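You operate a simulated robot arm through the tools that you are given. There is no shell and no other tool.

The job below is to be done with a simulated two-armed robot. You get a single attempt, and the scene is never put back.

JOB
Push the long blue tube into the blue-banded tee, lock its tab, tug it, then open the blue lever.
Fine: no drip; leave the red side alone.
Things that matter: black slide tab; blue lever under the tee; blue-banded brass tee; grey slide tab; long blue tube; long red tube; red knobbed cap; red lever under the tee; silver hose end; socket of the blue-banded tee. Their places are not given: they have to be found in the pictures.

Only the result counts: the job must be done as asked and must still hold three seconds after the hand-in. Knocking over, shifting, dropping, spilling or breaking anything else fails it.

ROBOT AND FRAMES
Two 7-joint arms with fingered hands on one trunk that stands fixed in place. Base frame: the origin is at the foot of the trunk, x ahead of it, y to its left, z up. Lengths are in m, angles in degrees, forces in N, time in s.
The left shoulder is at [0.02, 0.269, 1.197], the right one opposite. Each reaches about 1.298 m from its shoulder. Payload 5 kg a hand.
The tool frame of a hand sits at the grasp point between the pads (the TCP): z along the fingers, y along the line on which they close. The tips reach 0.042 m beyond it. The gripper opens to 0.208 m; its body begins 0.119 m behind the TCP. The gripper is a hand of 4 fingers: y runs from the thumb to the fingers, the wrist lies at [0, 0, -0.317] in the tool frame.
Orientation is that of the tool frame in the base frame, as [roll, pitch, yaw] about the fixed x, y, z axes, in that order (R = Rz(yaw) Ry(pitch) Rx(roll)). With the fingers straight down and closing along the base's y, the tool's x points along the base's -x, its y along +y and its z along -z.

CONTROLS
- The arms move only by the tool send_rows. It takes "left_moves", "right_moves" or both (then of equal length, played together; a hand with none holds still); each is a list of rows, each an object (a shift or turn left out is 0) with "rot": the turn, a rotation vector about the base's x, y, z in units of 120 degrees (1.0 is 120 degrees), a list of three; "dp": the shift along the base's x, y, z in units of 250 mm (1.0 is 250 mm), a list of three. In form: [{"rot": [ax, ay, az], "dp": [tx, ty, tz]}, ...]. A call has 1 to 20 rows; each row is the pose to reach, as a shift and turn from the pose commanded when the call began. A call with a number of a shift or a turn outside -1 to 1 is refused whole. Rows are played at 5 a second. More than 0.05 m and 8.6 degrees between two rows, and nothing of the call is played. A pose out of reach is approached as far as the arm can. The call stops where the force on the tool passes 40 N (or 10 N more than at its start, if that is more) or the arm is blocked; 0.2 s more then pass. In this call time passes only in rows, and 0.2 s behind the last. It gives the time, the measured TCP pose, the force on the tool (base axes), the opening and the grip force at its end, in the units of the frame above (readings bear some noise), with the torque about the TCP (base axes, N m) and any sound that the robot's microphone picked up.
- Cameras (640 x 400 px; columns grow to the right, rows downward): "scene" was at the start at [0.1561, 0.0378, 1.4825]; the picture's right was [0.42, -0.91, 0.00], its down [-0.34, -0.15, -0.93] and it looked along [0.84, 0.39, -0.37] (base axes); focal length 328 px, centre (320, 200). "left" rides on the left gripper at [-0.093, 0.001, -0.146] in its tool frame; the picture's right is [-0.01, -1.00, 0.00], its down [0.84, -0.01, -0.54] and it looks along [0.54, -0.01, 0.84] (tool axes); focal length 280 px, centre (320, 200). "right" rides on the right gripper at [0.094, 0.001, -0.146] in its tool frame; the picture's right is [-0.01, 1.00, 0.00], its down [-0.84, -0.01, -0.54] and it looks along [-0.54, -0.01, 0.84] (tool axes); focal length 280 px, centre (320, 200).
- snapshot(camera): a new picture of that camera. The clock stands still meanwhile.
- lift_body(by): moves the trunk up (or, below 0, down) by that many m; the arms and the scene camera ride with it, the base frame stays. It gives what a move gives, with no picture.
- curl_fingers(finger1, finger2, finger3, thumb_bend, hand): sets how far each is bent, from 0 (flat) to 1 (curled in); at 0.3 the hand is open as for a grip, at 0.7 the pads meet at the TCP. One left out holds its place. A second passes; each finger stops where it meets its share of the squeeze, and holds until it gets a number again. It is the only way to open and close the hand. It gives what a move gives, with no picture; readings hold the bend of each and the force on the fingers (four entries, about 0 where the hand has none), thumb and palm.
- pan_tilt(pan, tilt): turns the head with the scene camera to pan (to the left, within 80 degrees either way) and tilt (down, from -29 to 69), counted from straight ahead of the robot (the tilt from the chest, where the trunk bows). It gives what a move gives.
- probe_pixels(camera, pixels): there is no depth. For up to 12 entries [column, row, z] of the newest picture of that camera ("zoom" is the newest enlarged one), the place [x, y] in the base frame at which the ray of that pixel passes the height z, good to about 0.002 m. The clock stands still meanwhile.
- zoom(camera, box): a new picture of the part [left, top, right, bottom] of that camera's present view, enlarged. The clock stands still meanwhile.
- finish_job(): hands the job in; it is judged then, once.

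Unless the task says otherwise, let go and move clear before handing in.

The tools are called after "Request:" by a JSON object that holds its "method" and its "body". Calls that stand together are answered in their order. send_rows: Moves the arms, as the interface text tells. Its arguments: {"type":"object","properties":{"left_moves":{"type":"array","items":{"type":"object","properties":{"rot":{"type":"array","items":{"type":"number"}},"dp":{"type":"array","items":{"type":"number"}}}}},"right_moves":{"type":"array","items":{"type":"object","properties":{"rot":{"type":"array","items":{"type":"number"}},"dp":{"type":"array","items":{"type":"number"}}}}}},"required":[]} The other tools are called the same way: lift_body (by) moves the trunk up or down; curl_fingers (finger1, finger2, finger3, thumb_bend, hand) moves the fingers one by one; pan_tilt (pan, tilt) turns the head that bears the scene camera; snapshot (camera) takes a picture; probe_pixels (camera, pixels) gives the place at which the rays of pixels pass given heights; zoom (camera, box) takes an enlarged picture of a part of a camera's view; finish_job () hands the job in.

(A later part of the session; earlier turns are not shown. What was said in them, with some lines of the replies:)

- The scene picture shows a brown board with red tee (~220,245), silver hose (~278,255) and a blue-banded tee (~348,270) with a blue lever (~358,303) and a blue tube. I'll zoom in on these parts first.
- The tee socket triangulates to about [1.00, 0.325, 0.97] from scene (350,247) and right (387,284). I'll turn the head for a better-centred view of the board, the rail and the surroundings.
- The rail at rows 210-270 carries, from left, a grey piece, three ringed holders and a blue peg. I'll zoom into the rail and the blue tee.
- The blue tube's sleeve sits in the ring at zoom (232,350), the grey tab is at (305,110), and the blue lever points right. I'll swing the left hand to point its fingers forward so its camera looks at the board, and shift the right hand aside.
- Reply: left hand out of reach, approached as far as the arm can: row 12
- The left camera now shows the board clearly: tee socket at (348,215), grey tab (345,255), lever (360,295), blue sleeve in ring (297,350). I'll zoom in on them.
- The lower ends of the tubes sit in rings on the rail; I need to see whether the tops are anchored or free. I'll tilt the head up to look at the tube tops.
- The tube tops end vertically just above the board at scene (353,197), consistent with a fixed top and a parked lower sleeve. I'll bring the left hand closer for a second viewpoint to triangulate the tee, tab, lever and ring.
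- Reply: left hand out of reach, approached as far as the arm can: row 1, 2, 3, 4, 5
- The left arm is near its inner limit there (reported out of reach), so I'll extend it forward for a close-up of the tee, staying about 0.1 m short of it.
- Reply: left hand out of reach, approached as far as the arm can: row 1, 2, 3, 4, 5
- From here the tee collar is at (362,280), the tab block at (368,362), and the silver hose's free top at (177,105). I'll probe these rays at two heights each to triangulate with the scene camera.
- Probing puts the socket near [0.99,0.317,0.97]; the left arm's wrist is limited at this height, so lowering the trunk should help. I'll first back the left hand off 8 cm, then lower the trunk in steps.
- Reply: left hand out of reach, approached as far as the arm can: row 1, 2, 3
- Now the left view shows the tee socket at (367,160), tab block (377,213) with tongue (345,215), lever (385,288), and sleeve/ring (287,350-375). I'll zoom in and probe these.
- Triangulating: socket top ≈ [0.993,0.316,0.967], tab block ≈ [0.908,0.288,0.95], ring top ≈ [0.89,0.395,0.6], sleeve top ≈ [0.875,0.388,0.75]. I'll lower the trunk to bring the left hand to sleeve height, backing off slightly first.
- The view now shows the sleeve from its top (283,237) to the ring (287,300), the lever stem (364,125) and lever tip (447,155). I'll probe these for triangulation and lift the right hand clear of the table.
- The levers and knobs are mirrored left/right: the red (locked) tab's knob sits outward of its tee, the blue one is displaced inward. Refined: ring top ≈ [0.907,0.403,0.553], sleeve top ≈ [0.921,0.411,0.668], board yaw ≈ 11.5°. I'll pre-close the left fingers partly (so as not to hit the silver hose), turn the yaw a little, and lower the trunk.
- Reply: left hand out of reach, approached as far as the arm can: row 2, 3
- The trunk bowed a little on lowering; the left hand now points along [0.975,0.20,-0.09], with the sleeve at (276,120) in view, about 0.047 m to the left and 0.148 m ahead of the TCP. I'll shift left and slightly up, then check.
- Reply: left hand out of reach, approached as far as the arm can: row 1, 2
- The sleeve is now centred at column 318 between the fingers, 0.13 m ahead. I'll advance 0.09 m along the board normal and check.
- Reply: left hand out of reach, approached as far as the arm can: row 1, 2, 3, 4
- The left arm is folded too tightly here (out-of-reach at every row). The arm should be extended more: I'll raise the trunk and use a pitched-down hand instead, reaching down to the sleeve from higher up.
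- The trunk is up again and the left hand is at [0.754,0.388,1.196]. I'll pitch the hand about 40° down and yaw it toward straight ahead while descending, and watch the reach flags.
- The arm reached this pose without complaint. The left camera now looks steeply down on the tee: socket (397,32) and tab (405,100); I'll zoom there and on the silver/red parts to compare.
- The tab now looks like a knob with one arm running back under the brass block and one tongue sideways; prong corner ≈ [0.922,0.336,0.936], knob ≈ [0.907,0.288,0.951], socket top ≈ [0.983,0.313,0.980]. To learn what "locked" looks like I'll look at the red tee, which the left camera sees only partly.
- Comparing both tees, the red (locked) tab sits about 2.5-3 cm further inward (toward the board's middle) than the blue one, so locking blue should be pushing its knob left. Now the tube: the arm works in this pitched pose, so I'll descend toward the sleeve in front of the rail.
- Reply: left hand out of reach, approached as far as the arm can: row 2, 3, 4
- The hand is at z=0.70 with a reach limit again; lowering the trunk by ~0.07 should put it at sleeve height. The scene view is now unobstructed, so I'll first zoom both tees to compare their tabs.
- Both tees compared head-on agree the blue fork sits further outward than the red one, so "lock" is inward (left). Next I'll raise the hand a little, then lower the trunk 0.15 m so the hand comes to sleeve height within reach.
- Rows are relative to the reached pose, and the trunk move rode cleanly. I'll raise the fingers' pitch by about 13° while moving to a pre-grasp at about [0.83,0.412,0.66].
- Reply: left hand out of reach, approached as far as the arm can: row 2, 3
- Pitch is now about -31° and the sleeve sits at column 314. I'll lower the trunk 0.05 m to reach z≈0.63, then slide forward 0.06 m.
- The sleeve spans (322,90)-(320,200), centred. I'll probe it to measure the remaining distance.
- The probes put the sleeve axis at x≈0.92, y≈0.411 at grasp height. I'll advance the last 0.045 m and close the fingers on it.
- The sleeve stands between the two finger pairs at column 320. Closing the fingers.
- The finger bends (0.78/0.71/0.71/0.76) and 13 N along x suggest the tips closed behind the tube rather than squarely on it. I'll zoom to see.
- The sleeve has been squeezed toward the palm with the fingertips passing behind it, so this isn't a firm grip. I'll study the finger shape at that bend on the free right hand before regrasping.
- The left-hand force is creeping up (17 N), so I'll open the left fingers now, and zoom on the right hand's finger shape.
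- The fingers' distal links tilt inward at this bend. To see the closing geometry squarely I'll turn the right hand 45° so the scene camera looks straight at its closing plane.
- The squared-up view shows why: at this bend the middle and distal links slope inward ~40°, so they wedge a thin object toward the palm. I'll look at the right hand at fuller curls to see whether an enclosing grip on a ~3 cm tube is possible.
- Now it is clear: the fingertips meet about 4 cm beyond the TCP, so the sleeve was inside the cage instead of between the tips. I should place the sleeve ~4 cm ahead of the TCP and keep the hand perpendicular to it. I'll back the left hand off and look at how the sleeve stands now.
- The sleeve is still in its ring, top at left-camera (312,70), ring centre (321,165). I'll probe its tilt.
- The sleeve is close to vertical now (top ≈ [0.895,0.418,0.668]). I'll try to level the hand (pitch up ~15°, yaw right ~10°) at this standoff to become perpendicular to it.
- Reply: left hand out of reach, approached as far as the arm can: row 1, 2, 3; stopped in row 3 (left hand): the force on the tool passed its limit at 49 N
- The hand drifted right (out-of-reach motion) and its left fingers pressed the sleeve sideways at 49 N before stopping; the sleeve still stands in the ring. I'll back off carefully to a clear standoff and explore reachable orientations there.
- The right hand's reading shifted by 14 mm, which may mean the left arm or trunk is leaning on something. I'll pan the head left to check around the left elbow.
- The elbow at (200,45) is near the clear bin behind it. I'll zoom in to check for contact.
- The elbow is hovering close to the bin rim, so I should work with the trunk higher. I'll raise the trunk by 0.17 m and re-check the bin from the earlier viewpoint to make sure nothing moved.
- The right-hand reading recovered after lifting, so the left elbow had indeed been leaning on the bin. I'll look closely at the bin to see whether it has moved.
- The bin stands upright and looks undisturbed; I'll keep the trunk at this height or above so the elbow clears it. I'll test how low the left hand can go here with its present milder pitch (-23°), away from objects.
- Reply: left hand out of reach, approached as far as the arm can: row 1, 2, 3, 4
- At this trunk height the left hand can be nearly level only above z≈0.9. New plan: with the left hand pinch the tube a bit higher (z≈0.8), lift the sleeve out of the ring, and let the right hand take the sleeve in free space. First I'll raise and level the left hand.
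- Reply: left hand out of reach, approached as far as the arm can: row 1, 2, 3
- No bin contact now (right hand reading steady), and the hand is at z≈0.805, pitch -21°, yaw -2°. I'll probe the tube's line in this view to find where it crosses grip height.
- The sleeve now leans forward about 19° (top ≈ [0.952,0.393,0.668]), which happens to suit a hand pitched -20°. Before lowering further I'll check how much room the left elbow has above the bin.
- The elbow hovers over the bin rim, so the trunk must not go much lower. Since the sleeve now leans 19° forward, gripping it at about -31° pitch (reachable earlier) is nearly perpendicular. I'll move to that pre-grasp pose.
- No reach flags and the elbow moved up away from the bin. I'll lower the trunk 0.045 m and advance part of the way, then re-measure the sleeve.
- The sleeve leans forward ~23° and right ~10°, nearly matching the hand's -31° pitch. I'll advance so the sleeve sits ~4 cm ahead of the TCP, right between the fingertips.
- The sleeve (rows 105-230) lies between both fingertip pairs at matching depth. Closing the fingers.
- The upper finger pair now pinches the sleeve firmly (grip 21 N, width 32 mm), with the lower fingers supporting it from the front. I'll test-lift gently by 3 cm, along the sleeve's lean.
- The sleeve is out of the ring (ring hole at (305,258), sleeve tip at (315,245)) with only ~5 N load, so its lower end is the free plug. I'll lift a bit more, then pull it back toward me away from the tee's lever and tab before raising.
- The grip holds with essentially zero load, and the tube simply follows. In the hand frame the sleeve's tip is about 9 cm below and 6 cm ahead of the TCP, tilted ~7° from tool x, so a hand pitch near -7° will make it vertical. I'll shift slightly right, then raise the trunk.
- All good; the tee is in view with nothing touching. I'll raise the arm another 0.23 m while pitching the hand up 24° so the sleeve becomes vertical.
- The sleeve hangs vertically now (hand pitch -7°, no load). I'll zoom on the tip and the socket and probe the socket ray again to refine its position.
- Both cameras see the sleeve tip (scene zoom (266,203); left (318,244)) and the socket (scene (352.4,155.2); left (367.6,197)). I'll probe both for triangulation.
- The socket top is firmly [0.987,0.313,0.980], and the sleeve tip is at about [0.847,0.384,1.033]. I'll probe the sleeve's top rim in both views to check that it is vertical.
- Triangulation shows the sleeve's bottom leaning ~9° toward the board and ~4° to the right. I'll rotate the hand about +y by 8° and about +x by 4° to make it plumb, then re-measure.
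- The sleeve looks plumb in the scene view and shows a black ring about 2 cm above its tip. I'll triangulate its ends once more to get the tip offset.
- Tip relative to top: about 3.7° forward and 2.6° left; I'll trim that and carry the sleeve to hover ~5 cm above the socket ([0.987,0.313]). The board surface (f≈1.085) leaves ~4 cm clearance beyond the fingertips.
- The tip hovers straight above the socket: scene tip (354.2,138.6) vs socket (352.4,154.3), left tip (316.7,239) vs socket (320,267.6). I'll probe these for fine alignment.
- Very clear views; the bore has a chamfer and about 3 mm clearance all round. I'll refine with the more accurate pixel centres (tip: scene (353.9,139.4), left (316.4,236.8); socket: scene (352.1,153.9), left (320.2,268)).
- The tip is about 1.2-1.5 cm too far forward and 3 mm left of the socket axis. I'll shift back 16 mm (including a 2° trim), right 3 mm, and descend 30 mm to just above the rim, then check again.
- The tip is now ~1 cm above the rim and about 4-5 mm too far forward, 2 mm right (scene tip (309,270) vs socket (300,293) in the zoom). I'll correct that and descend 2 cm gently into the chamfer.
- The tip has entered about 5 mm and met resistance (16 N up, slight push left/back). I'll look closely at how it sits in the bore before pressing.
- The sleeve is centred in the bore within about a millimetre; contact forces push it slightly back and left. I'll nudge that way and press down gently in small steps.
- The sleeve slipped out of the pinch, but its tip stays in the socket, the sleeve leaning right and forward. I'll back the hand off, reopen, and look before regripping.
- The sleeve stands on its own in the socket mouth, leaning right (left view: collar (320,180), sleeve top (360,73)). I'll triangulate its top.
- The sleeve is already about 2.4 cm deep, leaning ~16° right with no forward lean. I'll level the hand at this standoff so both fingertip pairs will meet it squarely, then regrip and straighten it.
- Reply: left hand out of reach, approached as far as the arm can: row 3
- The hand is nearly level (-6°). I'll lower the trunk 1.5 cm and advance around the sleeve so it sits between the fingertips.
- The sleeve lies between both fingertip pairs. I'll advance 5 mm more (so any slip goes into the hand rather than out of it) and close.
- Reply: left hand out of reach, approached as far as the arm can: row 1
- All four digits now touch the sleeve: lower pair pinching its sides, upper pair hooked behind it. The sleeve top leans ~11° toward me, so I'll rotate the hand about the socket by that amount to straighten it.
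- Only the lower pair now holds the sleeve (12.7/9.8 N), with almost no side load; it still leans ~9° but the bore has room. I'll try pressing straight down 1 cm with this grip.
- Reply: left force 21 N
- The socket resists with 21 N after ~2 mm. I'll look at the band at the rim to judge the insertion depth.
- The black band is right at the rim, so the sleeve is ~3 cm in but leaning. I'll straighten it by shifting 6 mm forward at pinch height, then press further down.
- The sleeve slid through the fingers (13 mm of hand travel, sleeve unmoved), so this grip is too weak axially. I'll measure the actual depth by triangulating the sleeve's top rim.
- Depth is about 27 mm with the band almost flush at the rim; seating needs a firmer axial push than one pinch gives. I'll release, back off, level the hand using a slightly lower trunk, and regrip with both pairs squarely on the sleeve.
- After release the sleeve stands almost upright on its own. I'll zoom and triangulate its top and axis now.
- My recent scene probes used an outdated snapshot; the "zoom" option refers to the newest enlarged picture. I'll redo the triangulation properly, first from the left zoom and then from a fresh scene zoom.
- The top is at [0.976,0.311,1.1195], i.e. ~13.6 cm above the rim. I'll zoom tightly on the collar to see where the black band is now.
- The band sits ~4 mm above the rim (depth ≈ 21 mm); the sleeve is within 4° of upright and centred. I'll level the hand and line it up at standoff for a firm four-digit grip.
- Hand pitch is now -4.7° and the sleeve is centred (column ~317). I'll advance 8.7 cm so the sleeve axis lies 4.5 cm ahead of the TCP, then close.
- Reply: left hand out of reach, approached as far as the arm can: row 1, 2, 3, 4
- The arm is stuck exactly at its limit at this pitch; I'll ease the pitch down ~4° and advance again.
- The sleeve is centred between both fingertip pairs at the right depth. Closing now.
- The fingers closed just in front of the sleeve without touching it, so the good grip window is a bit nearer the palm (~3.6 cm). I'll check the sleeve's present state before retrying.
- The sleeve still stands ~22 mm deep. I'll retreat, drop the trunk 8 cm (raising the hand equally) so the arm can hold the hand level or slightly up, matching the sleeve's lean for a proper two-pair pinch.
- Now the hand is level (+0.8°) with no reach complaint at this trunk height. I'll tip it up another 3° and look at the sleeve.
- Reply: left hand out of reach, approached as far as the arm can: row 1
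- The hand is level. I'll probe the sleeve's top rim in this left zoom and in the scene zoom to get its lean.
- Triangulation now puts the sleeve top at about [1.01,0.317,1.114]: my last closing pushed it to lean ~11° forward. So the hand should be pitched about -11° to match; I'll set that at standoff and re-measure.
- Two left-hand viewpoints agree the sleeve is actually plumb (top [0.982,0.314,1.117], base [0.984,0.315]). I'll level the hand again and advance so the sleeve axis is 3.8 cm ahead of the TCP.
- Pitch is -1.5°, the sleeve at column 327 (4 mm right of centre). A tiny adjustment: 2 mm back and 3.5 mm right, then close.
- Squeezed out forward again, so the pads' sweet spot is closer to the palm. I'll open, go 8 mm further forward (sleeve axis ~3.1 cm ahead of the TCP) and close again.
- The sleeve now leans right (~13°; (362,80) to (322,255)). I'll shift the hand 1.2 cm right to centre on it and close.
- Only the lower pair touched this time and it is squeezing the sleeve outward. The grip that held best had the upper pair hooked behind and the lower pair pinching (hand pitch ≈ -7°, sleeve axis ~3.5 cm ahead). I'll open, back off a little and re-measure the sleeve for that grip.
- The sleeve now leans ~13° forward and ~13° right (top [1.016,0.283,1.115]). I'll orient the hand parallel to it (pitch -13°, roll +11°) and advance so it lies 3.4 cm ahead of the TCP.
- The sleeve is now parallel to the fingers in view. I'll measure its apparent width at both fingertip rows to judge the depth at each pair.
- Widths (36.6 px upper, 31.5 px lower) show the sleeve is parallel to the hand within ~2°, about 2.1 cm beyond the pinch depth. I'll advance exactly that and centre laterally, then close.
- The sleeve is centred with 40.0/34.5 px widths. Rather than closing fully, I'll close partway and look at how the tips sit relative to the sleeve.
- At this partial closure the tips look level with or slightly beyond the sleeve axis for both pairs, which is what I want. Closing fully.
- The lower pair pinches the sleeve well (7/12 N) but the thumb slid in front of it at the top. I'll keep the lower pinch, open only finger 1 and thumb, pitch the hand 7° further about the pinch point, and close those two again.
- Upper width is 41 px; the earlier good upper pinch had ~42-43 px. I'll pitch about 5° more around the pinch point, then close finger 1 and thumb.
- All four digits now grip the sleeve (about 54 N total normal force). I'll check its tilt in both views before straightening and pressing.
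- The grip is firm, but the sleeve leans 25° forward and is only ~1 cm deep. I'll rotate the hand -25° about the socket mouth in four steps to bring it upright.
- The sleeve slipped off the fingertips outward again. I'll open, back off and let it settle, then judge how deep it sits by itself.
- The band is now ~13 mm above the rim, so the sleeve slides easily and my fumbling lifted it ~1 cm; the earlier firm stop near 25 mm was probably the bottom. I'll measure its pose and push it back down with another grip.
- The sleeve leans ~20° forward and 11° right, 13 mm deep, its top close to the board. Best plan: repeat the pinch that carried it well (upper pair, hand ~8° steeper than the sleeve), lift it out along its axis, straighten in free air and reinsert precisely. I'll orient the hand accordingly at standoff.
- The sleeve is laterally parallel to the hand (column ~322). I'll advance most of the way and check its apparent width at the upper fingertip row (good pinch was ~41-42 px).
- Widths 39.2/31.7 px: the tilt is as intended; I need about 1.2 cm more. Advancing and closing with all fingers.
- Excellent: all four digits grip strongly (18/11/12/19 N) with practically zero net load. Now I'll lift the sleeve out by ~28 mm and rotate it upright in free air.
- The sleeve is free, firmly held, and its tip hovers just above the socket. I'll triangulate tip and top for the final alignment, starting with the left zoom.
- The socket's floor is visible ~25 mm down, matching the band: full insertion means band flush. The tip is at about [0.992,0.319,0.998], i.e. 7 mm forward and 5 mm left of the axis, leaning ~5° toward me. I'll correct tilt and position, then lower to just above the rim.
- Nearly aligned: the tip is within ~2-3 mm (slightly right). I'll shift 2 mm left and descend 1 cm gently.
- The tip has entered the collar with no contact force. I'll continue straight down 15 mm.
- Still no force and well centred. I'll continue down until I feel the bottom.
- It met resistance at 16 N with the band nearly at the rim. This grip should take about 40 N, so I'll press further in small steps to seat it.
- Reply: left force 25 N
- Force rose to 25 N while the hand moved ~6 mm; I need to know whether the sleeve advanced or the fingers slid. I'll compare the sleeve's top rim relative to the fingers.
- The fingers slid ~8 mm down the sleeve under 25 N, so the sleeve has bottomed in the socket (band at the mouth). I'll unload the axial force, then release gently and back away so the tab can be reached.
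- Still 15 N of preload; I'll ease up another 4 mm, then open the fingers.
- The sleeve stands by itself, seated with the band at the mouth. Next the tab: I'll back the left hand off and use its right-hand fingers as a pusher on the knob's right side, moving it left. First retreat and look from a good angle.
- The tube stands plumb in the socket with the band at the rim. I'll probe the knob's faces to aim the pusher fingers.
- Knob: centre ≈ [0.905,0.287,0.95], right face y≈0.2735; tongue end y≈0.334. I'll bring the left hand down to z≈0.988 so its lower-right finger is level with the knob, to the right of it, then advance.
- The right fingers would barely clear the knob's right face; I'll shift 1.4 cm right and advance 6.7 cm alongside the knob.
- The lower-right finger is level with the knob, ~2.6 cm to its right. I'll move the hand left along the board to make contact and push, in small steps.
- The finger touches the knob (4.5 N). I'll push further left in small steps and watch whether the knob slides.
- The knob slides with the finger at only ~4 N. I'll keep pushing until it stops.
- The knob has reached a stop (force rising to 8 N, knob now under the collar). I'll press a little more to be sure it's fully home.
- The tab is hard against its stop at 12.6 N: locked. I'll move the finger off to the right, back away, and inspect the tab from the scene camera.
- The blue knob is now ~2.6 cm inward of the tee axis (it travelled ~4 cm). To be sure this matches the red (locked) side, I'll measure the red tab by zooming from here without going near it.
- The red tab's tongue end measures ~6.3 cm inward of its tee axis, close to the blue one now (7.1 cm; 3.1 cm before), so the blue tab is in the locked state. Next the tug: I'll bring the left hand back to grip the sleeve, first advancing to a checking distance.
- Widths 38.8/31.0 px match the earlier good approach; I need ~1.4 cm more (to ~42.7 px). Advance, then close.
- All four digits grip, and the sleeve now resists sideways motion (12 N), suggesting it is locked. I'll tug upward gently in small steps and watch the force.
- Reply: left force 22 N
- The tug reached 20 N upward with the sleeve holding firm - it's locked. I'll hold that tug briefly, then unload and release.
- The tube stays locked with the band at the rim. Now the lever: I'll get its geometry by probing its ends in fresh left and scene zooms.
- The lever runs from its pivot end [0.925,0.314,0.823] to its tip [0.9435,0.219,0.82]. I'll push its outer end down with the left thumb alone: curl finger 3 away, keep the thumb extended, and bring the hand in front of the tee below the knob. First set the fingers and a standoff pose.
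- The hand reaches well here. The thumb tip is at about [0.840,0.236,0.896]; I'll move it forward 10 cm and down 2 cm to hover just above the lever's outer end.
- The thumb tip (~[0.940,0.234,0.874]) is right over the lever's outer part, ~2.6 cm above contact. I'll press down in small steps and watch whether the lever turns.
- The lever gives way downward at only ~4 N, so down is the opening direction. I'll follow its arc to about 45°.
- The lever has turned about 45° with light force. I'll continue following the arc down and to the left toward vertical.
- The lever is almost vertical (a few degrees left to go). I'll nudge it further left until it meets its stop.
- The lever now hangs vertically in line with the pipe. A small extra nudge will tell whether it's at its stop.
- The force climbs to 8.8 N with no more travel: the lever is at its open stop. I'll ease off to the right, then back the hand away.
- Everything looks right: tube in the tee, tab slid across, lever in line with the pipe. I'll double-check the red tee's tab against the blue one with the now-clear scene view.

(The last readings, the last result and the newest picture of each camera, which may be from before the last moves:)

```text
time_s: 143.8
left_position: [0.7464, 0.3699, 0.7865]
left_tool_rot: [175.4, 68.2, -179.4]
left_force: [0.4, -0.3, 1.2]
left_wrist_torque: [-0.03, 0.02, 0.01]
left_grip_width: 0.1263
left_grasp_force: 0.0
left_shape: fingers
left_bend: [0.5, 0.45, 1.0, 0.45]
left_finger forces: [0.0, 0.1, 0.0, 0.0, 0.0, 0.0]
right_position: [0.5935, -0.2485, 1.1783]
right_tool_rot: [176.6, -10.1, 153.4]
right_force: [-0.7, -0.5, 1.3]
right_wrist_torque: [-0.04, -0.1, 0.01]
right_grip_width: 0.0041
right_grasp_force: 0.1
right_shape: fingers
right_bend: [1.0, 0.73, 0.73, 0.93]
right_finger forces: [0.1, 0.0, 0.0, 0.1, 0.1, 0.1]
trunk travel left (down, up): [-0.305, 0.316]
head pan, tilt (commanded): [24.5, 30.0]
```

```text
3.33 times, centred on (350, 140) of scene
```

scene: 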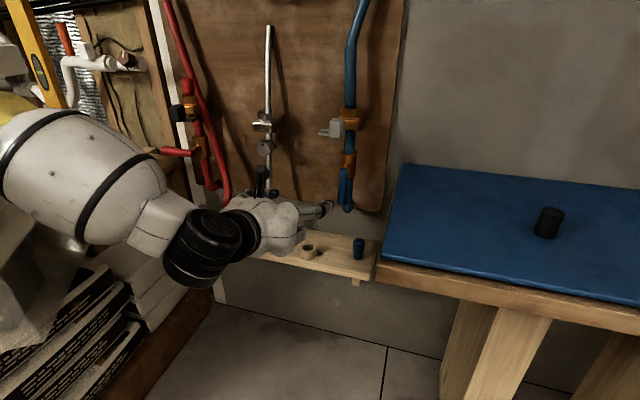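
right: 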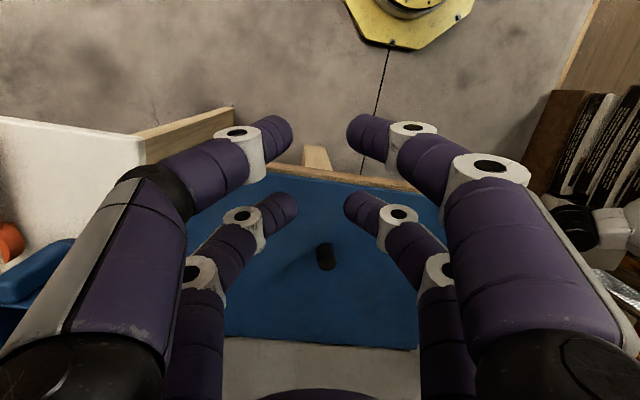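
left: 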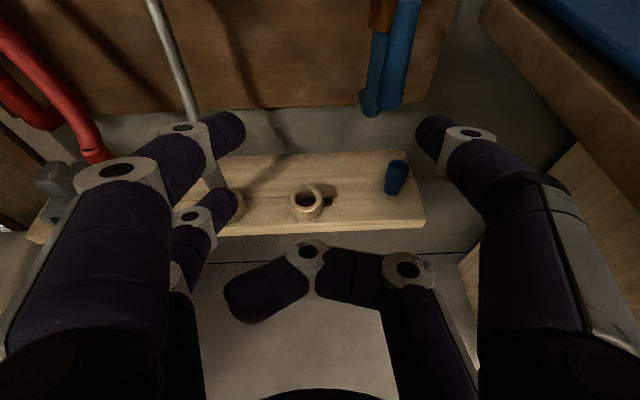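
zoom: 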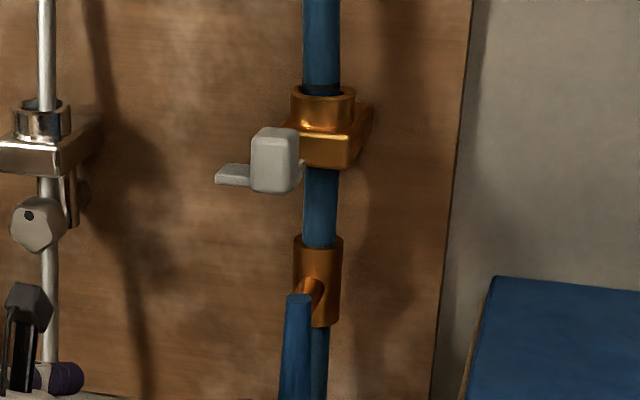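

The red tab is untouched, and the blue tab is fully at its stop with the tube held. I'll raise the left hand clear and take a last close look at the collar, tab and lever for any drip.

Request:
{"method": "send_rows", "body": {"left_moves": [{"dp": [-0.04, -0.02, 0.16]}, {"dp": [-0.06, -0.05, 0.32]}, {"dp": [-0.06, -0.08, 0.5]}, {"dp": [-0.06, -0.1, 0.68], "rot": [0, -0.03, 0]}, {"dp": [-0.06, -0.1, 0.86], "rot": [0, -0.06, 0]}]}}

Request:
{"method": "snapshot", "body": {"camera": "left"}}

Request:
{"method": "zoom", "body": {"camera": "left", "box": [270, 60, 410, 280]}}

Request:
{"method": "snapshot", "body": {"camera": "scene"}}

```text
time_s: 145.0
left_position: [0.7282, 0.3445, 1.0005]
left_tool_rot: [175.5, 75.5, -179.3]
left_force: [-0.2, -0.2, 0.5]
left_wrist_torque: [-0.01, -0.02, 0.02]
left_grip_width: 0.1265
left_grasp_force: 0.0
left_shape: fingers
left_bend: [0.5, 0.45, 1.0, 0.45]
left_finger forces: [0.1, 0.0, 0.1, 0.0, 0.0, 0.0]
right_position: [0.5945, -0.2512, 1.176]
right_tool_rot: [176.6, -10.2, 153.3]
right_force: [0.2, -0.3, 0.9]
right_wrist_torque: [-0.03, -0.08, 0.02]
right_grip_width: 0.004
right_grasp_force: 0.0
right_shape: fingers
right_bend: [1.0, 0.73, 0.73, 0.93]
right_finger forces: [0.0, 0.0, 0.1, 0.0, 0.1, 0.0]
trunk travel left (down, up): [-0.305, 0.316]
head pan, tilt (commanded): [24.5, 30.0]
```

```text
taken
```

left: 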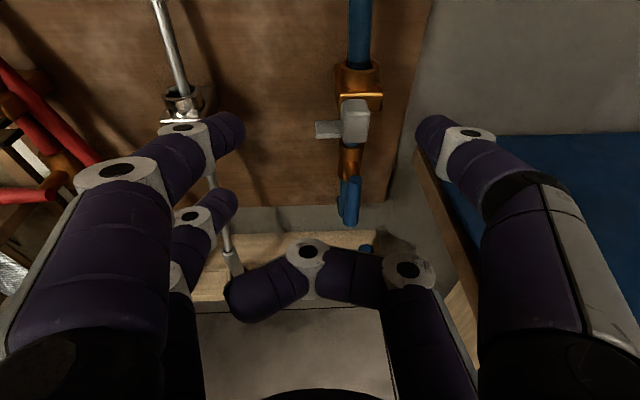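

```text
1.82 times, centred on (340, 170) of left
```

zoom: 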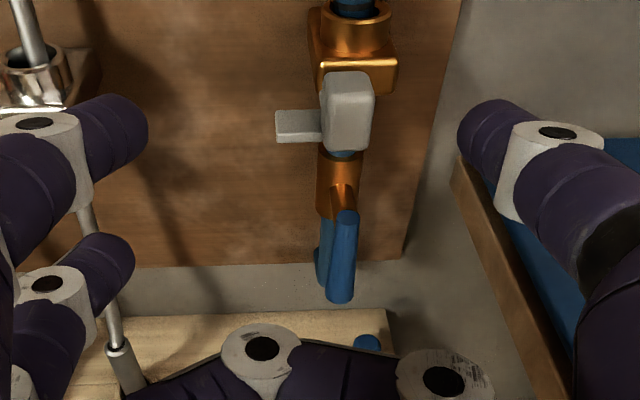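

```text
taken
```

scene: 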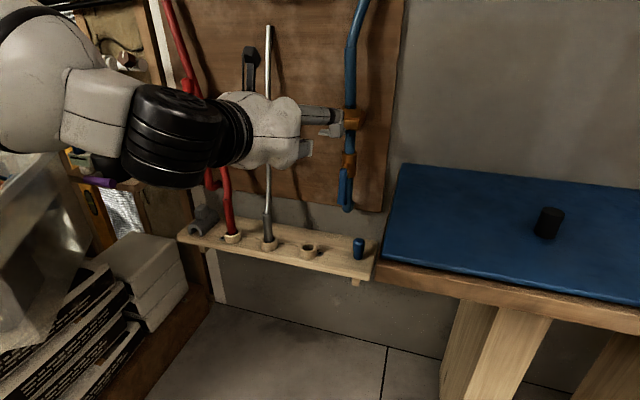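

Request:
{"method": "zoom", "body": {"camera": "left", "box": [325, 40, 395, 140]}}

Request:
{"method": "zoom", "body": {"camera": "left", "box": [310, 130, 400, 260]}}

```text
4.00 times, centred on (360, 90) of left
```

zoom: 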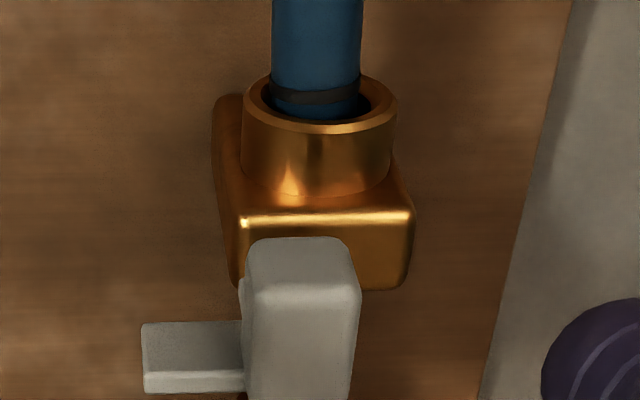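

```text
3.08 times, centred on (355, 195) of left
```

zoom: 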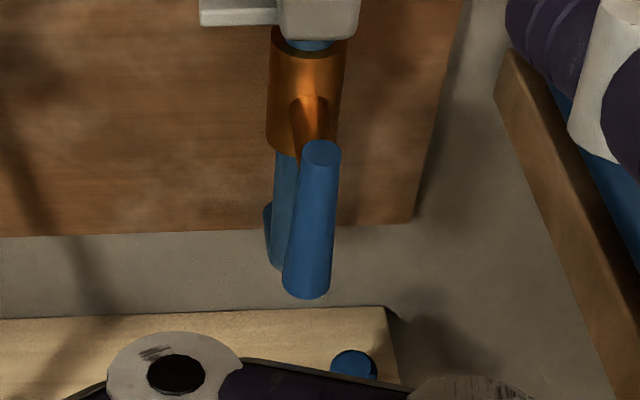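

No drips, the band sits at the collar, the tab is across and the lever hangs in line with the pipe. I'll pull the left hand a bit further back, clear of everything, before handing in.

Request:
{"method": "send_rows", "body": {"left_moves": [{"dp": [-0.08, 0.0, 0.06]}, {"dp": [-0.14, 0.0, 0.14]}, {"dp": [-0.18, 0.0, 0.24]}]}}

Request:
{"method": "snapshot", "body": {"camera": "scene"}}

Request:
{"method": "zoom", "body": {"camera": "scene", "box": [300, 60, 400, 220]}}

```text
time_s: 145.8
left_position: [0.6822, 0.346, 1.0595]
left_tool_rot: [175.5, 75.5, -179.3]
left_force: [-0.2, 0.7, -0.6]
left_wrist_torque: [0.03, -0.01, 0.0]
left_grip_width: 0.1262
left_grasp_force: 0.2
left_shape: fingers
left_bend: [0.5, 0.45, 1.0, 0.45]
left_finger forces: [0.1, 0.1, 0.0, 0.1, 0.0, 0.1]
right_position: [0.594, -0.2502, 1.1759]
right_tool_rot: [176.6, -10.2, 153.4]
right_force: [0.3, -0.4, 1.0]
right_wrist_torque: [-0.03, -0.02, 0.02]
right_grip_width: 0.004
right_grasp_force: 0.1
right_shape: fingers
right_bend: [1.0, 0.73, 0.73, 0.93]
right_finger forces: [0.0, 0.0, 0.1, 0.1, 0.0, 0.0]
trunk travel left (down, up): [-0.305, 0.316]
head pan, tilt (commanded): [24.5, 30.0]
```

```text
taken
```

scene: 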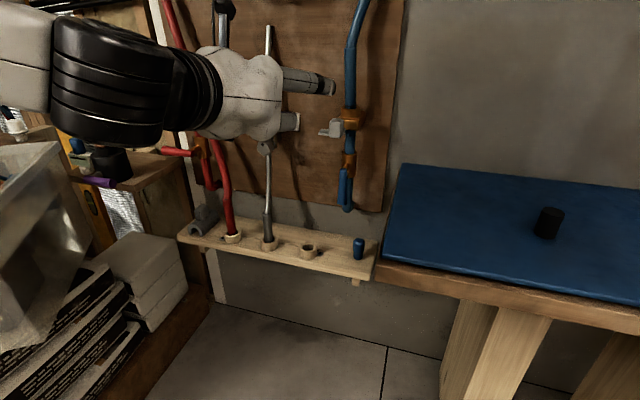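

```text
2.50 times, centred on (350, 140) of scene
```

zoom: 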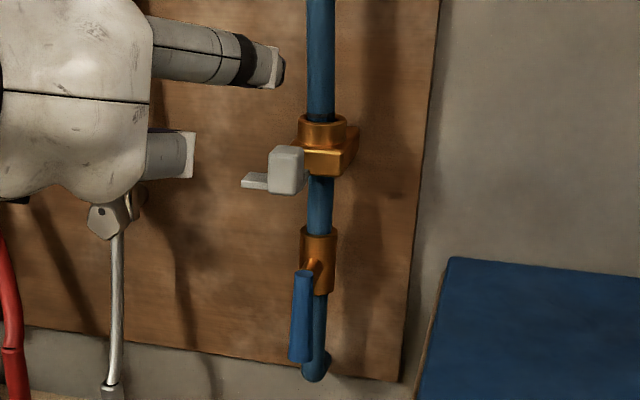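

The blue tube stands in its tee, with the tab pushed to its stop and the lever vertical at its open stop. It held a 20 N tug, there is no drip in view, and both hands are clear. The red side was not touched. I'm handing in the job.

Request:
{"method": "finish_job", "body": {}}

```text
The job is handed in.
```

I handed in the job. The long blue tube is in the blue-banded tee, its grey tab is slid to its stop, and the blue lever is open.

- **Tube:** it bottomed out in the socket and would not go further with about 25 N of push. The black band on the tube sits a few millimetres above the collar rim.
- **Tab:** it slid about 3 cm to the left and stopped hard at about 13 N. There was no click to confirm the lock. I chose left by comparing it with the red tab; that comparison was not exact, as the red tab sits about halfway between the blue tab's old and new positions.
- **Tug:** the tube held at 20 N upward with no movement I could see.
- **Lever:** it turned down 90° to its stop, in line with the pipe. No drip showed in the pictures afterwards.
- **Red side:** not touched.

- **Bin contact:** early on, the left elbow leaned on the clear bin to the left of the board. The bin looks upright and in place, but I could not rule out a shift of a few centimetres.
- **Finger press:** the left fingers also pressed the parked tube sideways at 49 N before the move stopped. I saw no damage.
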